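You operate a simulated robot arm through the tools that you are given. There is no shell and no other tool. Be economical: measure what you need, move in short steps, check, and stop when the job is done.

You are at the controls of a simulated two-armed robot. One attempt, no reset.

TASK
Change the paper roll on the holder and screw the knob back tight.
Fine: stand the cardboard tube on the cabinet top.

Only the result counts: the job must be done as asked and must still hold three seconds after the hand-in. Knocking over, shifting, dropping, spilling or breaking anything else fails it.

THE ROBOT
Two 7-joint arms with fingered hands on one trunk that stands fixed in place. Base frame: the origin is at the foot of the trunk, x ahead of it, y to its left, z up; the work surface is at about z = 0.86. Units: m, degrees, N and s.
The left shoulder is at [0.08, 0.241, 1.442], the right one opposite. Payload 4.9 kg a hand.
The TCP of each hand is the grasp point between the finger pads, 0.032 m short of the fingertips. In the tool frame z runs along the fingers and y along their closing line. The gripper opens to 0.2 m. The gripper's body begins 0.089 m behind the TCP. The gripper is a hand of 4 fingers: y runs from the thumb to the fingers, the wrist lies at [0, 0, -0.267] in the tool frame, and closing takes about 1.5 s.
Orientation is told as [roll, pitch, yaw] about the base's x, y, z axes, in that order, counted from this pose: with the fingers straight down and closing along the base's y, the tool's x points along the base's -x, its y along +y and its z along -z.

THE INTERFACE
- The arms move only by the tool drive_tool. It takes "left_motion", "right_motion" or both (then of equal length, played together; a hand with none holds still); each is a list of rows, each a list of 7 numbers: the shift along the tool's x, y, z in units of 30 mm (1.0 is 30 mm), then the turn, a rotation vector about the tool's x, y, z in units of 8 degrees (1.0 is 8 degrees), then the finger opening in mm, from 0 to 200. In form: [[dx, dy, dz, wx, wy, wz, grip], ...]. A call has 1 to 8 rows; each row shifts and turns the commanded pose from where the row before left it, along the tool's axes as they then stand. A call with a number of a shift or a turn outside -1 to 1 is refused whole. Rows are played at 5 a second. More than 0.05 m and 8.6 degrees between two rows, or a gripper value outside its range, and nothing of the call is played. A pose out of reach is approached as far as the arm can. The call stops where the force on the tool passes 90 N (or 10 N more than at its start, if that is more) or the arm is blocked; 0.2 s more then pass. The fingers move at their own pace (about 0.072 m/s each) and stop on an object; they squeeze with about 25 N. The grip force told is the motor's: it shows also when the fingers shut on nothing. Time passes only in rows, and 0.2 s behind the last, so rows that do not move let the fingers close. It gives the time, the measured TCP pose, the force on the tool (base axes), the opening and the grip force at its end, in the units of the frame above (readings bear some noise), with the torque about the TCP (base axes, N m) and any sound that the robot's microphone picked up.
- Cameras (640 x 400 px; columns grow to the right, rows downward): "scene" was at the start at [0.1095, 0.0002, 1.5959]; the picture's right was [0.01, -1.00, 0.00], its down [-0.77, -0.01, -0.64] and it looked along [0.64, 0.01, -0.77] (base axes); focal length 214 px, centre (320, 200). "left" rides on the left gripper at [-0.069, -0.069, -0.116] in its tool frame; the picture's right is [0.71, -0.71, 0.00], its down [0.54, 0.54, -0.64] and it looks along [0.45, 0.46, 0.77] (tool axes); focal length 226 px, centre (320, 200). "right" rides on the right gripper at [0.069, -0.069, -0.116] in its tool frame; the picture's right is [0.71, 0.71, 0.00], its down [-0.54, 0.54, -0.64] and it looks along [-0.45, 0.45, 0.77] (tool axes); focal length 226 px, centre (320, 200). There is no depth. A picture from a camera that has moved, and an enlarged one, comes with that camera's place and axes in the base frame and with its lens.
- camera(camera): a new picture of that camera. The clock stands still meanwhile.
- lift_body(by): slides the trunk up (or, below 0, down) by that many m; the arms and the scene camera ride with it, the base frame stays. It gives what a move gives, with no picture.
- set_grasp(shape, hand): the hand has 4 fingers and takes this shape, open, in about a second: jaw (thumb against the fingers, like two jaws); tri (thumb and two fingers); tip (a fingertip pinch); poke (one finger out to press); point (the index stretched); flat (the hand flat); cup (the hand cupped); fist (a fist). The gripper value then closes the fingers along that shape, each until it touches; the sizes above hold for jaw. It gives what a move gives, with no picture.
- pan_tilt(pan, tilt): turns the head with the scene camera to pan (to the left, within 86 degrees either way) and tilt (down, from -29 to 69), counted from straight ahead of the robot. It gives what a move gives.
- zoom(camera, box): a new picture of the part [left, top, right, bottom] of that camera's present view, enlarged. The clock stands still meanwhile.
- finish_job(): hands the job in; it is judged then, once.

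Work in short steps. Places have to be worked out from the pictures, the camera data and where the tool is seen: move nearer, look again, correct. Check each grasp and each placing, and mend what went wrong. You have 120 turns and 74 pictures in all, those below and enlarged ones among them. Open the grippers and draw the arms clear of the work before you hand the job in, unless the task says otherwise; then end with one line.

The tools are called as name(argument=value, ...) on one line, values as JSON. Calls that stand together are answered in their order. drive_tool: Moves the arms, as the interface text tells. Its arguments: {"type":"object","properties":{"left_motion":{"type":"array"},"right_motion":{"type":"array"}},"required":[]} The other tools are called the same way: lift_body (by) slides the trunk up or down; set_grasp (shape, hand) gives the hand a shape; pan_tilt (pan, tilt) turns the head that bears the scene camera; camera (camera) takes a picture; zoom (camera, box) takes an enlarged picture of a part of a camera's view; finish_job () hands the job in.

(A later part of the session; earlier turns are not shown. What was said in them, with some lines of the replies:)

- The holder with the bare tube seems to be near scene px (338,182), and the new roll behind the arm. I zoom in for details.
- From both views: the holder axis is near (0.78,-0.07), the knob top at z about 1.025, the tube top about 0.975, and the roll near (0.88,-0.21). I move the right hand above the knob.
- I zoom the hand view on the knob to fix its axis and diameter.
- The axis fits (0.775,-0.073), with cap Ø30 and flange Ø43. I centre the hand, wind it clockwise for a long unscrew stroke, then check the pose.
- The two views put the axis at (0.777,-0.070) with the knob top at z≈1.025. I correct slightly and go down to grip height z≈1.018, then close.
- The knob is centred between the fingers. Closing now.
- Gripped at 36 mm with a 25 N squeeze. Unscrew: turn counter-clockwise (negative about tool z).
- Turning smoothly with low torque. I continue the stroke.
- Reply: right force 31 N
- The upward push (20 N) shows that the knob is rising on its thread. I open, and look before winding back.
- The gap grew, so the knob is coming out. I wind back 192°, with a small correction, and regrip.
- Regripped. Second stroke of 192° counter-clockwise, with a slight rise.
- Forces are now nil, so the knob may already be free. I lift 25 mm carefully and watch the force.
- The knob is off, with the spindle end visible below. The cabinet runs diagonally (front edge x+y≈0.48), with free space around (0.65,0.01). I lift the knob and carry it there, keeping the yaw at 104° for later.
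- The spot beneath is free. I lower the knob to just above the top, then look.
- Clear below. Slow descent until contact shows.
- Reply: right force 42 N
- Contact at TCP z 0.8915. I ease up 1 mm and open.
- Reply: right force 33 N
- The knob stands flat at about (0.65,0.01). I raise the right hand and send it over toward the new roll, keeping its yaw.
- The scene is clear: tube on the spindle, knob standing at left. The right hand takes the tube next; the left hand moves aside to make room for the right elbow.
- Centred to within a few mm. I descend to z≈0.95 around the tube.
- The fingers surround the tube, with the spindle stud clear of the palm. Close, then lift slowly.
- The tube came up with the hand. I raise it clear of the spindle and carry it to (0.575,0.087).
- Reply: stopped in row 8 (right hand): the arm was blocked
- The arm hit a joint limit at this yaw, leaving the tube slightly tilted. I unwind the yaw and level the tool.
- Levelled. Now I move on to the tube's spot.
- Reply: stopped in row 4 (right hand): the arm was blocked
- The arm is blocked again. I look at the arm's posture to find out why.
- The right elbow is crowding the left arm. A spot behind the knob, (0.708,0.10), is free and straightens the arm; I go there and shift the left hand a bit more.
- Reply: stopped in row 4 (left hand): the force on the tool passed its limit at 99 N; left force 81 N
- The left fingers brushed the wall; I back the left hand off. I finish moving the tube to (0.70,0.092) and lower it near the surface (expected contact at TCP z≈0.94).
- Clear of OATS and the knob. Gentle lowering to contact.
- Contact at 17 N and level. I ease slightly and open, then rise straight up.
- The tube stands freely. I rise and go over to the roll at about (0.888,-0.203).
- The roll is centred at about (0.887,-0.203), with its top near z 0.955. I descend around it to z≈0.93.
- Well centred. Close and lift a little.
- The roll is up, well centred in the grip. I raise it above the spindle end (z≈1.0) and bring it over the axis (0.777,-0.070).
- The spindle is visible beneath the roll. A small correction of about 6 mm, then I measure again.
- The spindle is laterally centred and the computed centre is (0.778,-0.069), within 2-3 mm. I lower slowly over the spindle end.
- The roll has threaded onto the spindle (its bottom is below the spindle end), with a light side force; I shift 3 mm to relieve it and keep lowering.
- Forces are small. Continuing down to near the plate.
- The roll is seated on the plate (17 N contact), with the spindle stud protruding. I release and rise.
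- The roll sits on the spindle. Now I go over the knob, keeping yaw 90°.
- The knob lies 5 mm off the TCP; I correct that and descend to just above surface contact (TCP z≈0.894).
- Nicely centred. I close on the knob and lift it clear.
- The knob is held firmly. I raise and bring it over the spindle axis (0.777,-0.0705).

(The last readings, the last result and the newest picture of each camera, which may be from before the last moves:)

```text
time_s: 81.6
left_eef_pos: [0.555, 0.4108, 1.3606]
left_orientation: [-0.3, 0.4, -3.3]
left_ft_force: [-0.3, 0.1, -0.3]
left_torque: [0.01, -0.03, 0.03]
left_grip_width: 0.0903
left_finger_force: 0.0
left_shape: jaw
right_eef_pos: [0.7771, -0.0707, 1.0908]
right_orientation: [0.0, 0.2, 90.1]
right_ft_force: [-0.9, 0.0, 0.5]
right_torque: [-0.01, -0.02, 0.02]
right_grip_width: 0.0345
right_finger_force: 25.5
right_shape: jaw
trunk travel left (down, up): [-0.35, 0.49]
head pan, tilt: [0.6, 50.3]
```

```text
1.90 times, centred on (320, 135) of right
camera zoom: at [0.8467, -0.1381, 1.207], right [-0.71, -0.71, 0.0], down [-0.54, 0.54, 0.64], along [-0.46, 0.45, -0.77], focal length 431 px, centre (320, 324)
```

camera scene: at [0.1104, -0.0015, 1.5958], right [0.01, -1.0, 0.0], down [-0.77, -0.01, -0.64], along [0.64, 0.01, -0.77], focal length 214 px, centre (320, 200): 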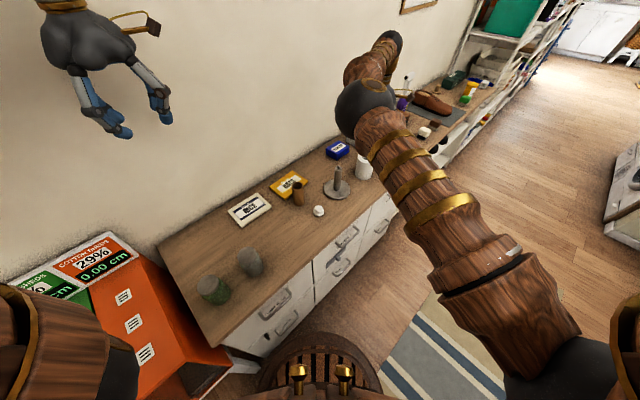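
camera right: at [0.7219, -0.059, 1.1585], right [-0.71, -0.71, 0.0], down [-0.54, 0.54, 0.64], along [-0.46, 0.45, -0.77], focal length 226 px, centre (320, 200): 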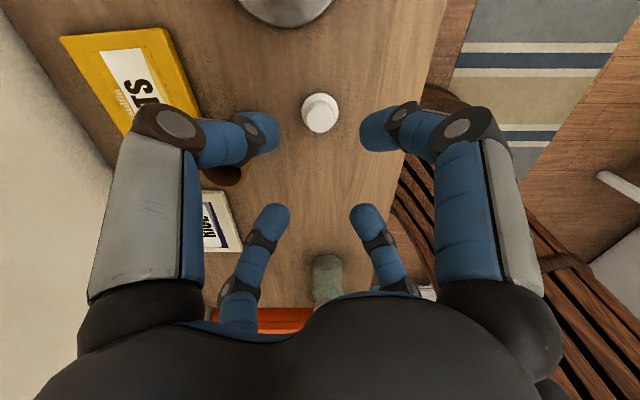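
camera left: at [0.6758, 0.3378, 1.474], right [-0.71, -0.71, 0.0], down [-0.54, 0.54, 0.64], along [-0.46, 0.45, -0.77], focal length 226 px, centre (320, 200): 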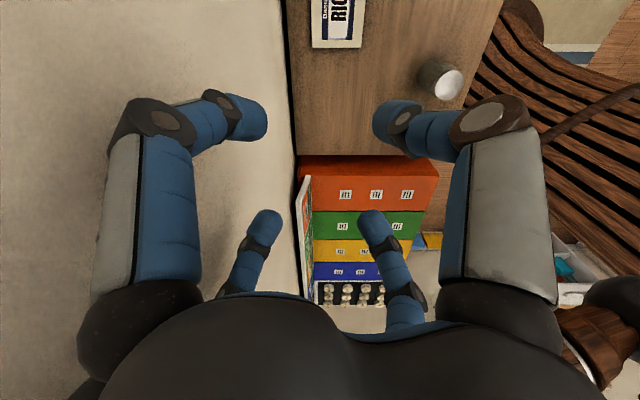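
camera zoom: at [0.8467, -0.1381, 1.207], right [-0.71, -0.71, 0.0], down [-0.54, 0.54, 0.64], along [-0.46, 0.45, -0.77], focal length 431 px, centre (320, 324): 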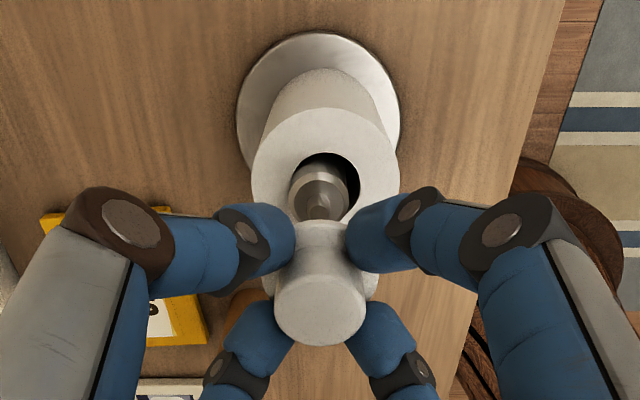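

The spindle stud lines up beneath the knob. I lower slowly to make contact with it.

drive_tool(right_motion=[[0, 0, 0.4, 0, 0, 0, 0], [0, 0, 0.4, 0, 0, 0, 0], [0, 0, 0.4, 0, 0, 0, 0], [0, 0, 0.3, 0, 0, 0, 0], [0, 0, 0.1, 0, 0, 0, 0], [0, 0, 0.1, 0, 0, 0, 0], [0, 0, 0.1, 0, 0, 0, 0]])

zoom(camera="right", box=[220, 60, 420, 240])

```text
time_s: 83.2
left_eef_pos: [0.5566, 0.4106, 1.3603]
left_orientation: [-0.3, 0.4, -3.3]
left_ft_force: [-0.8, 0.4, 0.2]
left_torque: [-0.02, 0.02, 0.01]
left_grip_width: 0.0899
left_finger_force: 0.1
left_shape: jaw
right_eef_pos: [0.7776, -0.0705, 1.0352]
right_orientation: [0.0, 0.2, 90.1]
right_ft_force: [0.3, 0.1, 0.1]
right_torque: [0.0, 0.03, 0.01]
right_grip_width: 0.0346
right_finger_force: 25.1
right_shape: jaw
trunk travel left (down, up): [-0.35, 0.49]
head pan, tilt: [0.6, 50.3]
```

```text
2.22 times, centred on (320, 150) of right
camera zoom: at [0.8485, -0.1388, 1.1528], right [-0.71, -0.71, 0.0], down [-0.54, 0.54, 0.64], along [-0.46, 0.45, -0.77], focal length 502 px, centre (320, 311)
```

zoom: 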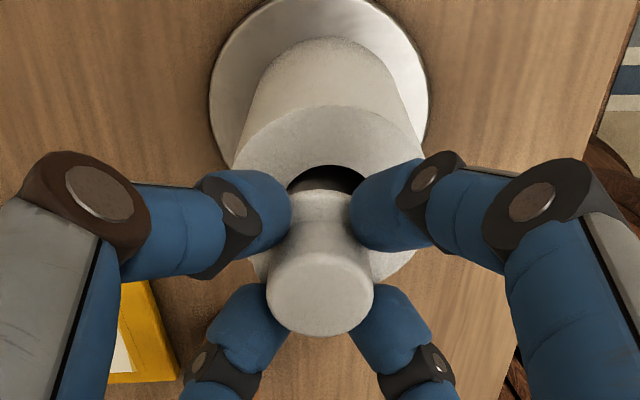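

Still no contact. I continue in 2 mm steps.

drive_tool(right_motion=[[0, 0, 0.07, 0, 0, 0, 0], [0, 0, 0.07, 0, 0, 0, 0], [0, 0, 0.07, 0, 0, 0, 0]])

drive_tool(right_motion=[[0, 0, 0.05, 0, 0, 0, 0], [0, 0, 0.05, 0, 0, 0, 0]])

```text
time_s: 84.0
left_eef_pos: [0.5547, 0.4109, 1.3612]
left_orientation: [-0.4, 0.3, -3.3]
left_ft_force: [0.4, 0.3, 0.5]
left_torque: [-0.02, 0.02, -0.03]
left_grip_width: 0.0902
left_finger_force: 0.0
left_shape: jaw
right_eef_pos: [0.7788, -0.0707, 1.0327]
right_orientation: [-0.2, 0.1, 90.1]
right_ft_force: [3.0, -0.4, 13.4]
right_torque: [0.01, -0.13, 0.0]
right_grip_width: 0.0348
right_finger_force: 25.0
right_shape: jaw
trunk travel left (down, up): [-0.35, 0.49]
head pan, tilt: [0.6, 50.3]
```

```text
time_s: 84.6
left_eef_pos: [0.5534, 0.4097, 1.3609]
left_orientation: [-0.4, 0.2, -3.2]
left_ft_force: [0.4, -0.3, -0.1]
left_torque: [0.01, 0.0, 0.01]
left_grip_width: 0.0899
left_finger_force: 0.0
left_shape: jaw
right_eef_pos: [0.7788, -0.0707, 1.0307]
right_orientation: [-0.3, 0.1, 90.0]
right_ft_force: [5.3, -2.0, 32.4]
right_torque: [0.02, -0.24, -0.02]
right_grip_width: 0.0354
right_finger_force: 25.1
right_shape: jaw
trunk travel left (down, up): [-0.35, 0.49]
head pan, tilt: [0.6, 50.3]
```

Contact at TCP z≈1.031, which matches the thread-start height. Now I screw clockwise with a slight downward feed.

drive_tool(right_motion=[[0, 0, 0.003, 0, 0, 1, 0], [0, 0, 0.003, 0, 0, 1, 0], [0, 0, 0.003, 0, 0, 1, 0], [0, 0, 0.003, 0, 0, 1, 0], [0, 0, 0.003, 0, 0, 1, 0], [0, 0, 0.003, 0, 0, 1, 0], [0, 0, 0.003, 0, 0, 1, 0], [0, 0, 0.003, 0, 0, 1, 0]])

drive_tool(right_motion=[[0, 0, 0.003, 0, 0, 1, 0], [0, 0, 0.003, 0, 0, 1, 0], [0, 0, 0.003, 0, 0, 1, 0], [0, 0, 0.003, 0, 0, 1, 0], [0, 0, 0.003, 0, 0, 1, 0], [0, 0, 0.003, 0, 0, 1, 0], [0, 0, 0.003, 0, 0, 1, 0], [0, 0, 0.003, 0, 0, 1, 0]])

zoom(camera="right", box=[220, 60, 420, 240])

```text
time_s: 86.4
left_eef_pos: [0.5534, 0.41, 1.3618]
left_orientation: [-0.3, 0.2, -3.3]
left_ft_force: [0.0, 0.3, 0.5]
left_torque: [0.0, -0.02, 0.01]
left_grip_width: 0.09
left_finger_force: 0.0
left_shape: jaw
right_eef_pos: [0.7771, -0.0711, 1.0287]
right_orientation: [-0.3, -0.1, 26.0]
right_ft_force: [9.7, -2.0, 42.1]
right_torque: [-0.09, -0.47, -0.01]
right_grip_width: 0.037
right_finger_force: 25.0
right_shape: jaw
trunk travel left (down, up): [-0.35, 0.49]
head pan, tilt: [0.6, 50.3]
```

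```text
time_s: 88.2
left_eef_pos: [0.5535, 0.4114, 1.361]
left_orientation: [-0.3, 0.2, -3.2]
left_ft_force: [-0.4, -0.6, -0.7]
left_torque: [0.0, -0.01, 0.0]
left_grip_width: 0.0899
left_finger_force: 0.0
left_shape: jaw
right_eef_pos: [0.7757, -0.0708, 1.0285]
right_orientation: [0.0, -0.4, -38.0]
right_ft_force: [8.6, 3.1, 38.9]
right_torque: [0.0, -0.42, 0.04]
right_grip_width: 0.037
right_finger_force: 25.3
right_shape: jaw
trunk travel left (down, up): [-0.35, 0.49]
head pan, tilt: [0.6, 50.3]
```

```text
2.22 times, centred on (320, 150) of right
camera zoom: at [0.6798, -0.082, 1.1446], right [-0.12, 0.99, 0.0], down [0.76, 0.1, 0.65], along [0.64, 0.08, -0.76], focal length 502 px, centre (320, 311)
```

zoom: 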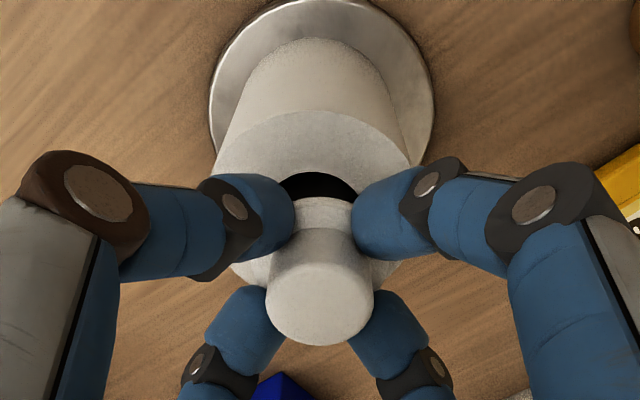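

Continuing clockwise with a small centring correction.

drive_tool(right_motion=[[-0.04, 0.03, 0.003, 0, 0, 1, 0], [0, 0, 0.003, 0, 0, 1, 0], [0, 0, 0.003, 0, 0, 1, 0], [0, 0, 0.003, 0, 0, 1, 0], [0, 0, 0.003, 0, 0, 1, 0], [0, 0, 0.003, 0, 0, 1, 0], [0, 0, 0.003, 0, 0, 1, 0]])

zoom(camera="right", box=[220, 80, 420, 240])

```text
time_s: 89.8
left_eef_pos: [0.5528, 0.4114, 1.3617]
left_orientation: [-0.4, 0.1, -3.2]
left_ft_force: [0.1, 0.4, 0.9]
left_torque: [-0.02, -0.01, 0.02]
left_grip_width: 0.0902
left_finger_force: 0.1
left_shape: jaw
right_eef_pos: [0.7772, -0.071, 1.0278]
right_orientation: [0.2, -0.2, -94.0]
right_ft_force: [1.3, 4.0, 36.7]
right_torque: [0.04, -0.03, 0.03]
right_grip_width: 0.0373
right_finger_force: 25.5
right_shape: jaw
trunk travel left (down, up): [-0.35, 0.49]
head pan, tilt: [0.6, 50.3]
```

```text
2.50 times, centred on (320, 160) of right
camera zoom: at [0.7136, 0.0042, 1.144], right [0.75, 0.66, 0.0], down [0.5, -0.58, 0.65], along [0.42, -0.49, -0.76], focal length 565 px, centre (320, 300)
```

zoom: 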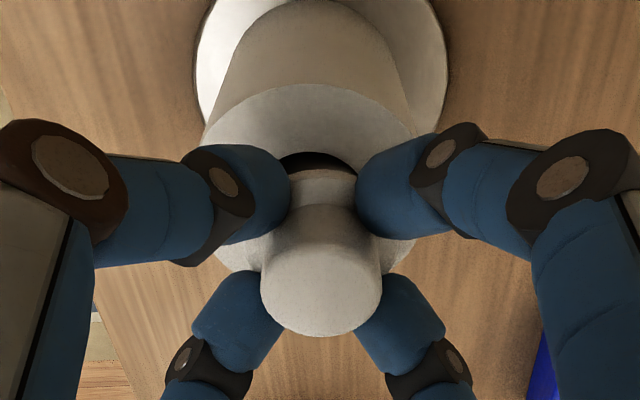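

It advanced about 3 mm at steady force. I release, check the knob, then wind back for another stroke.

drive_tool(right_motion=[[0, 0, 0, 0, 0, 0, 40], [0, 0, 0, 0, 0, 0, 60], [0, 0, 0, 0, 0, 0, 80], [0, 0, 0, 0, 0, 0, 80]])

zoom(camera="right", box=[220, 80, 420, 240])

```text
time_s: 90.8
left_eef_pos: [0.5554, 0.4098, 1.3598]
left_orientation: [-0.5, 0.3, -3.3]
left_ft_force: [0.3, -1.2, -0.3]
left_torque: [-0.01, -0.02, 0.06]
left_grip_width: 0.0897
left_finger_force: 0.0
left_shape: jaw
right_eef_pos: [0.7793, -0.0709, 1.0236]
right_orientation: [0.0, -0.2, -93.9]
right_ft_force: [-0.2, 0.2, 0.3]
right_torque: [0.0, 0.0, -0.01]
right_grip_width: 0.0796
right_finger_force: 0.1
right_shape: jaw
trunk travel left (down, up): [-0.35, 0.49]
head pan, tilt: [0.6, 50.3]
```

```text
2.50 times, centred on (320, 160) of right
camera zoom: at [0.7162, 0.0029, 1.1408], right [0.75, 0.66, 0.0], down [0.5, -0.58, 0.64], along [0.42, -0.49, -0.77], focal length 565 px, centre (320, 300)
```

zoom: 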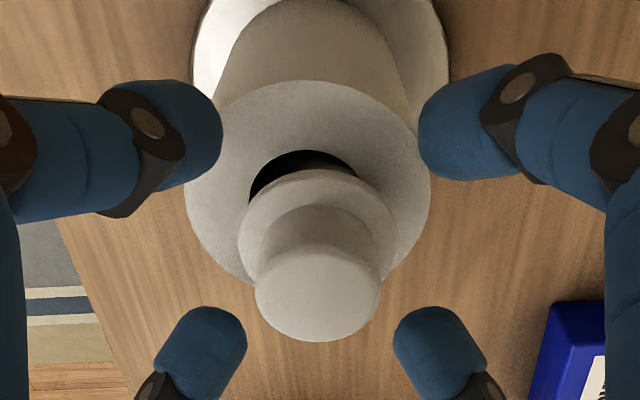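

The knob sits upright on the spindle, still a few mm above its original seat. I wind back 192° and regrip.

drive_tool(right_motion=[[0, 0, 0, 0, 0, -1, 80], [0, 0, 0, 0, 0, -1, 80], [0, 0, 0, 0, 0, -1, 80], [0, 0, 0, 0, 0, -1, 80], [0, 0, 0, 0, 0, -1, 80], [0, 0, 0, 0, 0, -1, 80], [0, 0, 0, 0, 0, -1, 80], [0, 0, 0, 0, 0, -1, 80]])

drive_tool(right_motion=[[0, 0, 0, 0, 0, -1, 80], [0, 0, 0, 0, 0, -1, 80], [0, 0, 0, 0, 0, -1, 80], [0, 0, 0, 0, 0, -1, 80], [0, 0, 0, 0, 0, -1, 80], [0, 0, 0, 0, 0, -1, 80], [0, 0, 0, 0, 0, -1, 80], [0, 0, 0, 0, 0, -1, 80]])

drive_tool(right_motion=[[0, 0, 0, 0, 0, -1, 80], [0, 0, 0, 0, 0, -1, 80], [0, 0, 0, 0, 0, -1, 80], [0, 0, 0, 0, 0, -1, 80], [0, 0, 0, 0, 0, -1, 80], [0, 0, 0, 0, 0, -1, 80], [0, 0, 0, 0, 0, -1, 80], [0, 0.05, 0.08, 0, 0, -1, 80]])

drive_tool(right_motion=[[0, 0, 0, 0, 0, 0, 40], [0, 0, 0, 0, 0, 0, 20], [0, 0, 0, 0, 0, 0, 0], [0, 0, 0, 0, 0, 0, 0], [0, 0, 0, 0, 0, 0, 0], [0, 0, 0, 0, 0, 0, 0]])

zoom(camera="right", box=[220, 80, 420, 240])

```text
time_s: 92.6
left_eef_pos: [0.5562, 0.4109, 1.3588]
left_orientation: [-0.3, 0.4, -3.3]
left_ft_force: [-0.3, 0.8, -1.2]
left_torque: [0.01, 0.01, 0.0]
left_grip_width: 0.0899
left_finger_force: 0.0
left_shape: jaw
right_eef_pos: [0.7806, -0.0705, 1.025]
right_orientation: [-0.1, -0.1, -29.7]
right_ft_force: [-0.9, 0.1, -0.5]
right_torque: [-0.05, -0.01, -0.02]
right_grip_width: 0.0797
right_finger_force: 0.0
right_shape: jaw
trunk travel left (down, up): [-0.35, 0.49]
head pan, tilt: [0.6, 50.3]
```

```text
time_s: 94.4
left_eef_pos: [0.5562, 0.4094, 1.3589]
left_orientation: [-0.4, 0.4, -3.4]
left_ft_force: [-0.2, 0.1, -0.4]
left_torque: [0.02, 0.02, -0.03]
left_grip_width: 0.0899
left_finger_force: 0.1
left_shape: jaw
right_eef_pos: [0.7795, -0.0705, 1.0253]
right_orientation: [-0.2, 0.1, 34.3]
right_ft_force: [0.2, 0.1, 0.9]
right_torque: [-0.01, 0.01, 0.0]
right_grip_width: 0.0797
right_finger_force: 0.0
right_shape: jaw
trunk travel left (down, up): [-0.35, 0.49]
head pan, tilt: [0.6, 50.3]
```

```text
time_s: 96.2
left_eef_pos: [0.5555, 0.4107, 1.3599]
left_orientation: [-0.5, 0.4, -3.3]
left_ft_force: [0.5, 0.2, 0.9]
left_torque: [0.0, 0.02, 0.05]
left_grip_width: 0.0902
left_finger_force: 0.1
left_shape: jaw
right_eef_pos: [0.7774, -0.071, 1.0223]
right_orientation: [0.0, 0.3, 98.2]
right_ft_force: [-0.4, -0.5, -1.0]
right_torque: [0.01, 0.01, -0.02]
right_grip_width: 0.0794
right_finger_force: 0.1
right_shape: jaw
trunk travel left (down, up): [-0.35, 0.49]
head pan, tilt: [0.6, 50.3]
```

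```text
time_s: 97.6
left_eef_pos: [0.5568, 0.4101, 1.3598]
left_orientation: [-0.4, 0.5, -3.3]
left_ft_force: [0.5, 0.8, 0.7]
left_torque: [-0.01, 0.01, 0.01]
left_grip_width: 0.09
left_finger_force: 0.0
left_shape: jaw
right_eef_pos: [0.7794, -0.0711, 1.0229]
right_orientation: [0.2, 0.0, 98.2]
right_ft_force: [0.0, 1.0, -3.1]
right_torque: [-0.01, 0.06, -0.01]
right_grip_width: 0.0369
right_finger_force: 24.5
right_shape: jaw
trunk travel left (down, up): [-0.35, 0.49]
head pan, tilt: [0.6, 50.3]
```

```text
2.50 times, centred on (320, 160) of right
camera zoom: at [0.8574, -0.1291, 1.1388], right [-0.6, -0.8, 0.0], down [-0.61, 0.46, 0.64], along [-0.51, 0.38, -0.77], focal length 565 px, centre (320, 300)
```

zoom: 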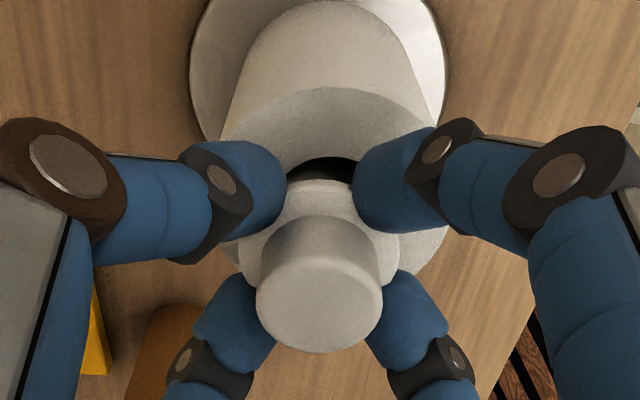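

Regripped. I turn clockwise without feed: if the thread is engaged, the knob should pull the tool down.

drive_tool(right_motion=[[0, 0, 0, 0, 0, 1, 0], [0, 0, 0, 0, 0, 1, 0], [0, 0, 0, 0, 0, 1, 0], [0, 0, 0, 0, 0, 1, 0], [0, 0, 0, 0, 0, 1, 0], [0, 0, 0, 0, 0, 1, 0], [0, 0, 0, 0, 0, 1, 0], [0, 0, 0, 0, 0, 1, 0]])

drive_tool(right_motion=[[0, 0, 0, 0, 0, 1, 0], [0, 0, 0, 0, 0, 1, 0], [0, 0, 0, 0, 0, 1, 0], [0, 0, 0, 0, 0, 1, 0], [0, 0, 0, 0, 0, 1, 0], [0, 0, 0, 0, 0, 1, 0], [0, 0, 0, 0, 0, 1, 0], [0, 0, 0, 0, 0, 1, 0]])

```text
time_s: 99.4
left_eef_pos: [0.5569, 0.4108, 1.3586]
left_orientation: [-0.4, 0.4, -3.4]
left_ft_force: [-0.3, -0.2, 0.3]
left_torque: [-0.01, 0.0, 0.01]
left_grip_width: 0.0903
left_finger_force: 0.0
left_shape: jaw
right_eef_pos: [0.7778, -0.0713, 1.0226]
right_orientation: [-0.1, 0.2, 34.0]
right_ft_force: [-2.4, 0.5, -7.4]
right_torque: [0.02, 0.09, 0.05]
right_grip_width: 0.0367
right_finger_force: 24.9
right_shape: jaw
trunk travel left (down, up): [-0.35, 0.49]
head pan, tilt: [0.6, 50.3]
```

```text
time_s: 101.2
left_eef_pos: [0.56, 0.4081, 1.3583]
left_orientation: [-0.3, 0.5, -3.4]
left_ft_force: [0.0, -0.4, 0.1]
left_torque: [0.0, 0.05, -0.03]
left_grip_width: 0.09
left_finger_force: 0.2
left_shape: jaw
right_eef_pos: [0.779, -0.0735, 1.0203]
right_orientation: [-0.2, 0.3, -30.0]
right_ft_force: [-4.9, -4.3, -3.9]
right_torque: [-0.27, 0.01, 0.31]
right_grip_width: 0.0351
right_finger_force: 25.2
right_shape: jaw
trunk travel left (down, up): [-0.35, 0.49]
head pan, tilt: [0.6, 50.3]
```

It is engaged: downward pull, and the resisting torque now rises (0.31 Nm). I continue to tighten.

drive_tool(right_motion=[[0, 0, 0.004, 0, 0, 1, 0], [0, 0, 0.004, 0, 0, 1, 0], [0, 0, 0.004, 0, 0, 1, 0], [0, 0, 0.004, 0, 0, 1, 0], [0, 0, 0.004, 0, 0, 1, 0], [0, 0, 0, 0, 0, 1, 0], [0, 0, 0, 0, 0, 1, 0], [0, 0, 0, 0, 0, 1, 0]])

zoom(camera="right", box=[220, 80, 420, 240])

```text
time_s: 103.0
left_eef_pos: [0.5593, 0.4113, 1.3577]
left_orientation: [-0.4, 0.5, -3.5]
left_ft_force: [-0.4, -0.1, -0.3]
left_torque: [-0.04, 0.02, 0.0]
left_grip_width: 0.0899
left_finger_force: 0.0
left_shape: jaw
right_eef_pos: [0.7776, -0.0668, 1.019]
right_orientation: [-0.3, 0.1, -93.8]
right_ft_force: [-16.3, 13.2, -36.6]
right_torque: [-0.16, 1.04, 1.56]
right_grip_width: 0.0308
right_finger_force: 25.2
right_shape: jaw
trunk travel left (down, up): [-0.35, 0.49]
head pan, tilt: [0.6, 50.3]
```

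```text
2.50 times, centred on (320, 160) of right
camera zoom: at [0.716, 0.0066, 1.1366], right [0.75, 0.66, 0.0], down [0.51, -0.58, 0.64], along [0.42, -0.48, -0.77], focal length 565 px, centre (320, 300)
```

zoom: 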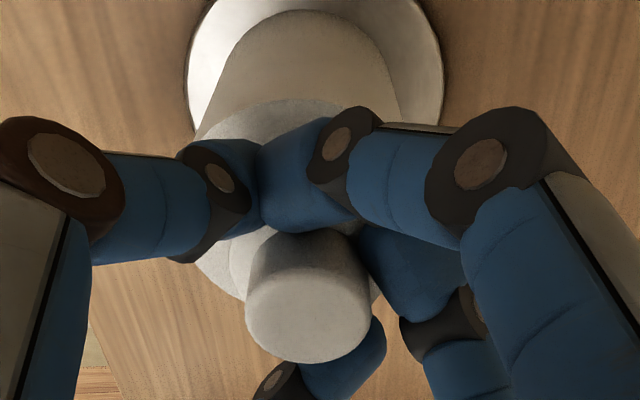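

Torque reached 1.56 Nm and the fingers are twisting on the knob, so it seems tight. I release and inspect.

drive_tool(right_motion=[[0, 0, 0, 0, 0, -0.3, 40], [0, 0, 0, 0, 0, -0.3, 60], [0, 0, 0, 0, 0, 0, 80], [0, 0, 0, 0, 0, 0, 90], [0, 0, 0, 0, 0, 0, 90]])

zoom(camera="right", box=[220, 80, 420, 240])

```text
time_s: 104.2
left_eef_pos: [0.5558, 0.4092, 1.3604]
left_orientation: [-0.4, 0.4, -3.4]
left_ft_force: [0.1, -0.5, -0.1]
left_torque: [0.0, -0.01, -0.03]
left_grip_width: 0.0901
left_finger_force: 0.0
left_shape: jaw
right_eef_pos: [0.7771, -0.0718, 1.0224]
right_orientation: [0.0, -0.1, -89.1]
right_ft_force: [-0.2, 0.4, 0.7]
right_torque: [0.01, -0.02, 0.02]
right_grip_width: 0.0895
right_finger_force: 0.0
right_shape: jaw
trunk travel left (down, up): [-0.35, 0.49]
head pan, tilt: [0.6, 50.3]
```

```text
2.50 times, centred on (320, 160) of right
camera zoom: at [0.7092, -0.0039, 1.1386], right [0.7, 0.72, 0.0], down [0.55, -0.53, 0.64], along [0.46, -0.45, -0.76], focal length 565 px, centre (320, 300)
```

zoom: 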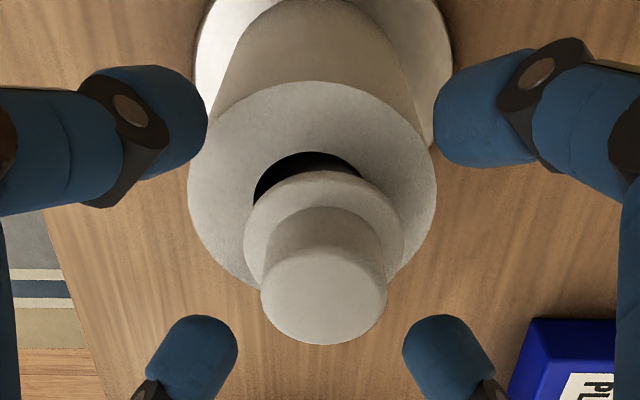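

The knob is upright. For certainty I wind back about 96°, regrip lower on the flange and tighten once more.

drive_tool(right_motion=[[0, 0, 0, 0, 0, -1, 80], [0, 0, 0, 0, 0, -1, 80], [0, 0, 0, 0, 0, -1, 80], [0, 0, 0, 0, 0, -1, 80], [0, 0, 0, 0, 0, -1, 80], [0, 0, 0, 0, 0, -1, 80], [0, 0, 0, 0, 0, -1, 80], [0, 0, 0, 0, 0, -1, 80]])

drive_tool(right_motion=[[0, 0, 0.06, 0, 0, -1, 80], [0, 0, 0.06, 0, 0, -1, 80], [0, 0, 0, 0, 0, 0, 30], [0, 0, 0, 0, 0, 0, 0], [0, 0, 0, 0, 0, 0, 0], [0, 0, 0, 0, 0, 0, 0], [0, 0, 0, 0, 0, 0, 0], [0, 0, 0, 0, 0, 0, 0]])

drive_tool(right_motion=[[0, 0, 0, 0, 0, 1, 0], [0, 0, 0, 0, 0, 1, 0], [0, 0, 0, 0, 0, 1, 0]])

zoom(camera="right", box=[220, 80, 420, 240])

```text
time_s: 106.0
left_eef_pos: [0.5568, 0.4105, 1.3597]
left_orientation: [-0.4, 0.4, -3.3]
left_ft_force: [-0.3, -0.4, 0.2]
left_torque: [0.02, 0.01, 0.0]
left_grip_width: 0.0901
left_finger_force: 0.1
left_shape: jaw
right_eef_pos: [0.7767, -0.0713, 1.0214]
right_orientation: [0.0, 0.0, -25.1]
right_ft_force: [0.6, 0.1, -0.1]
right_torque: [-0.01, -0.01, 0.05]
right_grip_width: 0.0805
right_finger_force: 0.1
right_shape: jaw
trunk travel left (down, up): [-0.35, 0.49]
head pan, tilt: [0.6, 50.3]
```

```text
time_s: 107.8
left_eef_pos: [0.5573, 0.4097, 1.3599]
left_orientation: [-0.3, 0.5, -3.3]
left_ft_force: [-0.4, 1.0, -0.2]
left_torque: [0.03, -0.01, 0.03]
left_grip_width: 0.0898
left_finger_force: 0.2
left_shape: jaw
right_eef_pos: [0.7772, -0.0702, 1.0172]
right_orientation: [0.0, 0.0, -9.1]
right_ft_force: [0.5, -0.7, -1.7]
right_torque: [-0.07, -0.01, 0.12]
right_grip_width: 0.0373
right_finger_force: 25.0
right_shape: jaw
trunk travel left (down, up): [-0.35, 0.49]
head pan, tilt: [0.6, 50.3]
```

```text
time_s: 108.6
left_eef_pos: [0.5575, 0.4088, 1.3594]
left_orientation: [-0.5, 0.4, -3.3]
left_ft_force: [1.2, 0.4, -0.2]
left_torque: [0.02, 0.03, 0.03]
left_grip_width: 0.0899
left_finger_force: 0.1
left_shape: jaw
right_eef_pos: [0.7786, -0.0709, 1.0185]
right_orientation: [-0.2, 0.0, -33.2]
right_ft_force: [0.5, -2.2, -5.5]
right_torque: [-0.04, 0.04, 0.49]
right_grip_width: 0.0366
right_finger_force: 25.2
right_shape: jaw
trunk travel left (down, up): [-0.35, 0.49]
head pan, tilt: [0.6, 50.3]
```

```text
2.50 times, centred on (320, 160) of right
camera zoom: at [0.6844, -0.0907, 1.1342], right [-0.21, 0.98, 0.0], down [0.75, 0.16, 0.64], along [0.63, 0.13, -0.77], focal length 565 px, centre (320, 300)
```

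zoom: 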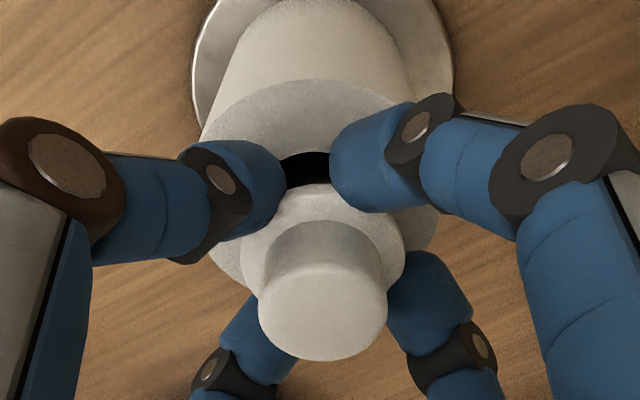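

Torque rises at once (0.49 Nm after 24°), so the knob is at its stop. A bit more to be sure.

drive_tool(right_motion=[[0, 0, 0, 0, 0, 1, 0], [0, 0, 0, 0, 0, 1, 0], [0, 0, 0, 0, 0, 1, 0], [0, 0, 0, 0, 0, 1, 0]])

zoom(camera="right", box=[220, 80, 420, 240])

```text
time_s: 109.6
left_eef_pos: [0.5594, 0.4084, 1.3594]
left_orientation: [-0.3, 0.5, -3.4]
left_ft_force: [0.0, 0.0, -0.5]
left_torque: [-0.01, 0.07, -0.01]
left_grip_width: 0.0901
left_finger_force: 0.1
left_shape: jaw
right_eef_pos: [0.7798, -0.0746, 1.0151]
right_orientation: [-0.3, -0.1, -65.3]
right_ft_force: [-2.2, -11.0, -17.9]
right_torque: [-0.42, 0.19, 1.13]
right_grip_width: 0.0346
right_finger_force: 25.0
right_shape: jaw
trunk travel left (down, up): [-0.35, 0.49]
head pan, tilt: [0.6, 50.3]
```

```text
2.50 times, centred on (320, 160) of right
camera zoom: at [0.6887, -0.0399, 1.1328], right [0.35, 0.94, 0.0], down [0.72, -0.26, 0.64], along [0.6, -0.23, -0.77], focal length 565 px, centre (320, 300)
```

zoom: 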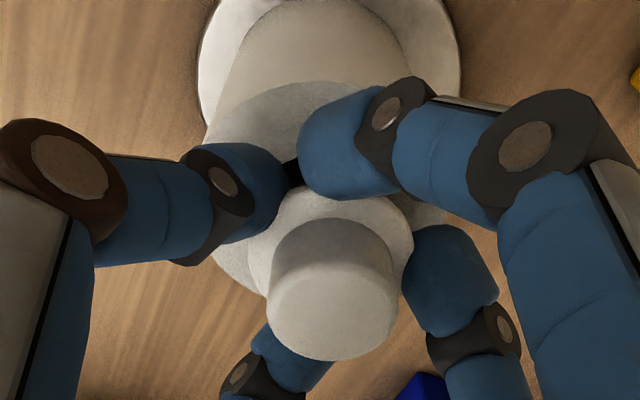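

Tight at over 1.1 Nm. I open without turning back, then rise and check.

drive_tool(right_motion=[[0, 0, 0, 0, 0, 0, 50], [0, 0, 0, 0, 0, 0, 80], [0, 0, 0, 0, 0, 0, 100], [0, 0, 0, 0, 0, 0, 100], [0, 0, -0.5, 0, 0, 0, 100], [0, 0, -0.9, 0, 0, 0, 100], [0, 0, -0.9, 0, 0, 0, 100], [0, 0, -0.9, 0, 0, 0, 100]])

camera(camera="right")

```text
time_s: 111.4
left_eef_pos: [0.5557, 0.4099, 1.36]
left_orientation: [-0.3, 0.4, -3.3]
left_ft_force: [1.1, 0.2, -0.4]
left_torque: [0.0, -0.02, -0.01]
left_grip_width: 0.0899
left_finger_force: 0.0
left_shape: jaw
right_eef_pos: [0.7803, -0.0721, 1.1158]
right_orientation: [-0.1, -0.2, -65.0]
right_ft_force: [0.1, 0.3, 0.0]
right_torque: [0.05, -0.03, 0.01]
right_grip_width: 0.0995
right_finger_force: 0.1
right_shape: jaw
trunk travel left (down, up): [-0.35, 0.49]
head pan, tilt: [0.6, 50.3]
```

```text
16 pictures are left
camera right: at [0.6896, -0.0381, 1.2321], right [0.34, 0.94, 0.0], down [0.72, -0.26, 0.64], along [0.6, -0.22, -0.77], focal length 226 px, centre (320, 200)
```

right: 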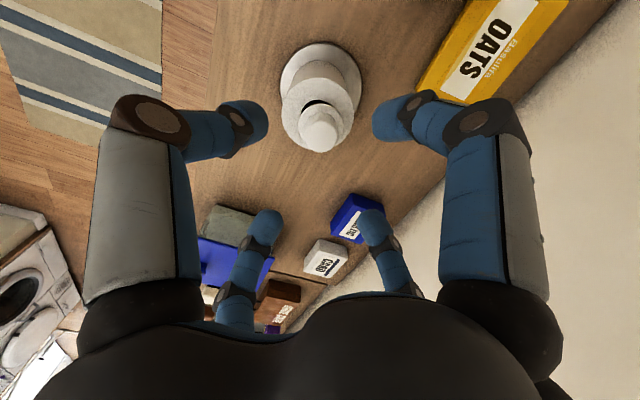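

Clear of the knob. I retreat the right hand upward and to the right, then view the result.

drive_tool(right_motion=[[0, 0, -1, 0, 0, 0, 100], [0, 0, -1, 0, 0, 0, 100], [0, 0, -1, 0, 0, 0, 100], [0, 0, -1, 0, 0, 0, 100], [0, 0, -1, 0, 0, 0, 100]])

drive_tool(right_motion=[[-0.8, -0.53, 0, 0, 0, 0, 100], [-0.8, -0.53, 0, 0, 0, 0, 100], [-0.8, -0.53, 0, 0, 0, 0, 100], [-0.8, -0.53, 0, 0, 0, 0, 100], [-0.8, -0.53, 0, 0, 0, 0, 100], [-0.8, -0.53, 0, 0, 0, 0, 100], [-0.8, -0.53, 0, 0, 0, 0, 100]])

zoom(camera="scene", box=[190, 120, 430, 290])

```text
time_s: 112.6
left_eef_pos: [0.5547, 0.41, 1.3595]
left_orientation: [-0.4, 0.3, -3.3]
left_ft_force: [-0.6, -0.1, 0.0]
left_torque: [0.01, -0.01, 0.03]
left_grip_width: 0.09
left_finger_force: 0.1
left_shape: jaw
right_eef_pos: [0.7791, -0.07, 1.2664]
right_orientation: [0.1, -0.1, -65.1]
right_ft_force: [0.4, 0.3, -0.3]
right_torque: [0.02, 0.01, 0.0]
right_grip_width: 0.0997
right_finger_force: 0.0
right_shape: jaw
trunk travel left (down, up): [-0.35, 0.49]
head pan, tilt: [0.6, 50.3]
```

```text
time_s: 114.2
left_eef_pos: [0.5562, 0.4076, 1.3601]
left_orientation: [-0.3, 0.4, -3.4]
left_ft_force: [0.1, 0.3, 0.2]
left_torque: [0.05, -0.01, -0.04]
left_grip_width: 0.09
left_finger_force: 0.0
left_shape: jaw
right_eef_pos: [0.7477, -0.2719, 1.2651]
right_orientation: [0.0, -0.1, -65.1]
right_ft_force: [0.2, 0.9, -0.4]
right_torque: [0.04, 0.03, 0.0]
right_grip_width: 0.0997
right_finger_force: 0.0
right_shape: jaw
trunk travel left (down, up): [-0.35, 0.49]
head pan, tilt: [0.6, 50.3]
```

```text
2.35 times, centred on (310, 205) of scene
camera zoom: at [0.1096, -0.0013, 1.5959], right [0.01, -1.0, 0.0], down [-0.77, -0.01, -0.64], along [0.64, 0.01, -0.77], focal length 505 px, centre (344, 188)
```

zoom: 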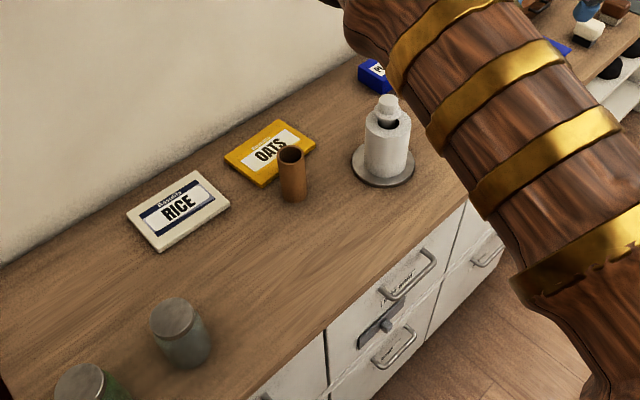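

The roll is on the holder with the knob tight, the tube stands upright on the cabinet top, and nothing else was disturbed. Both hands are open and clear, so I hand in.

finish_job()

```text
The job is handed in.
```

The new roll is on the holder, the knob is screwed back tight, and the empty cardboard tube is standing on the cabinet top.
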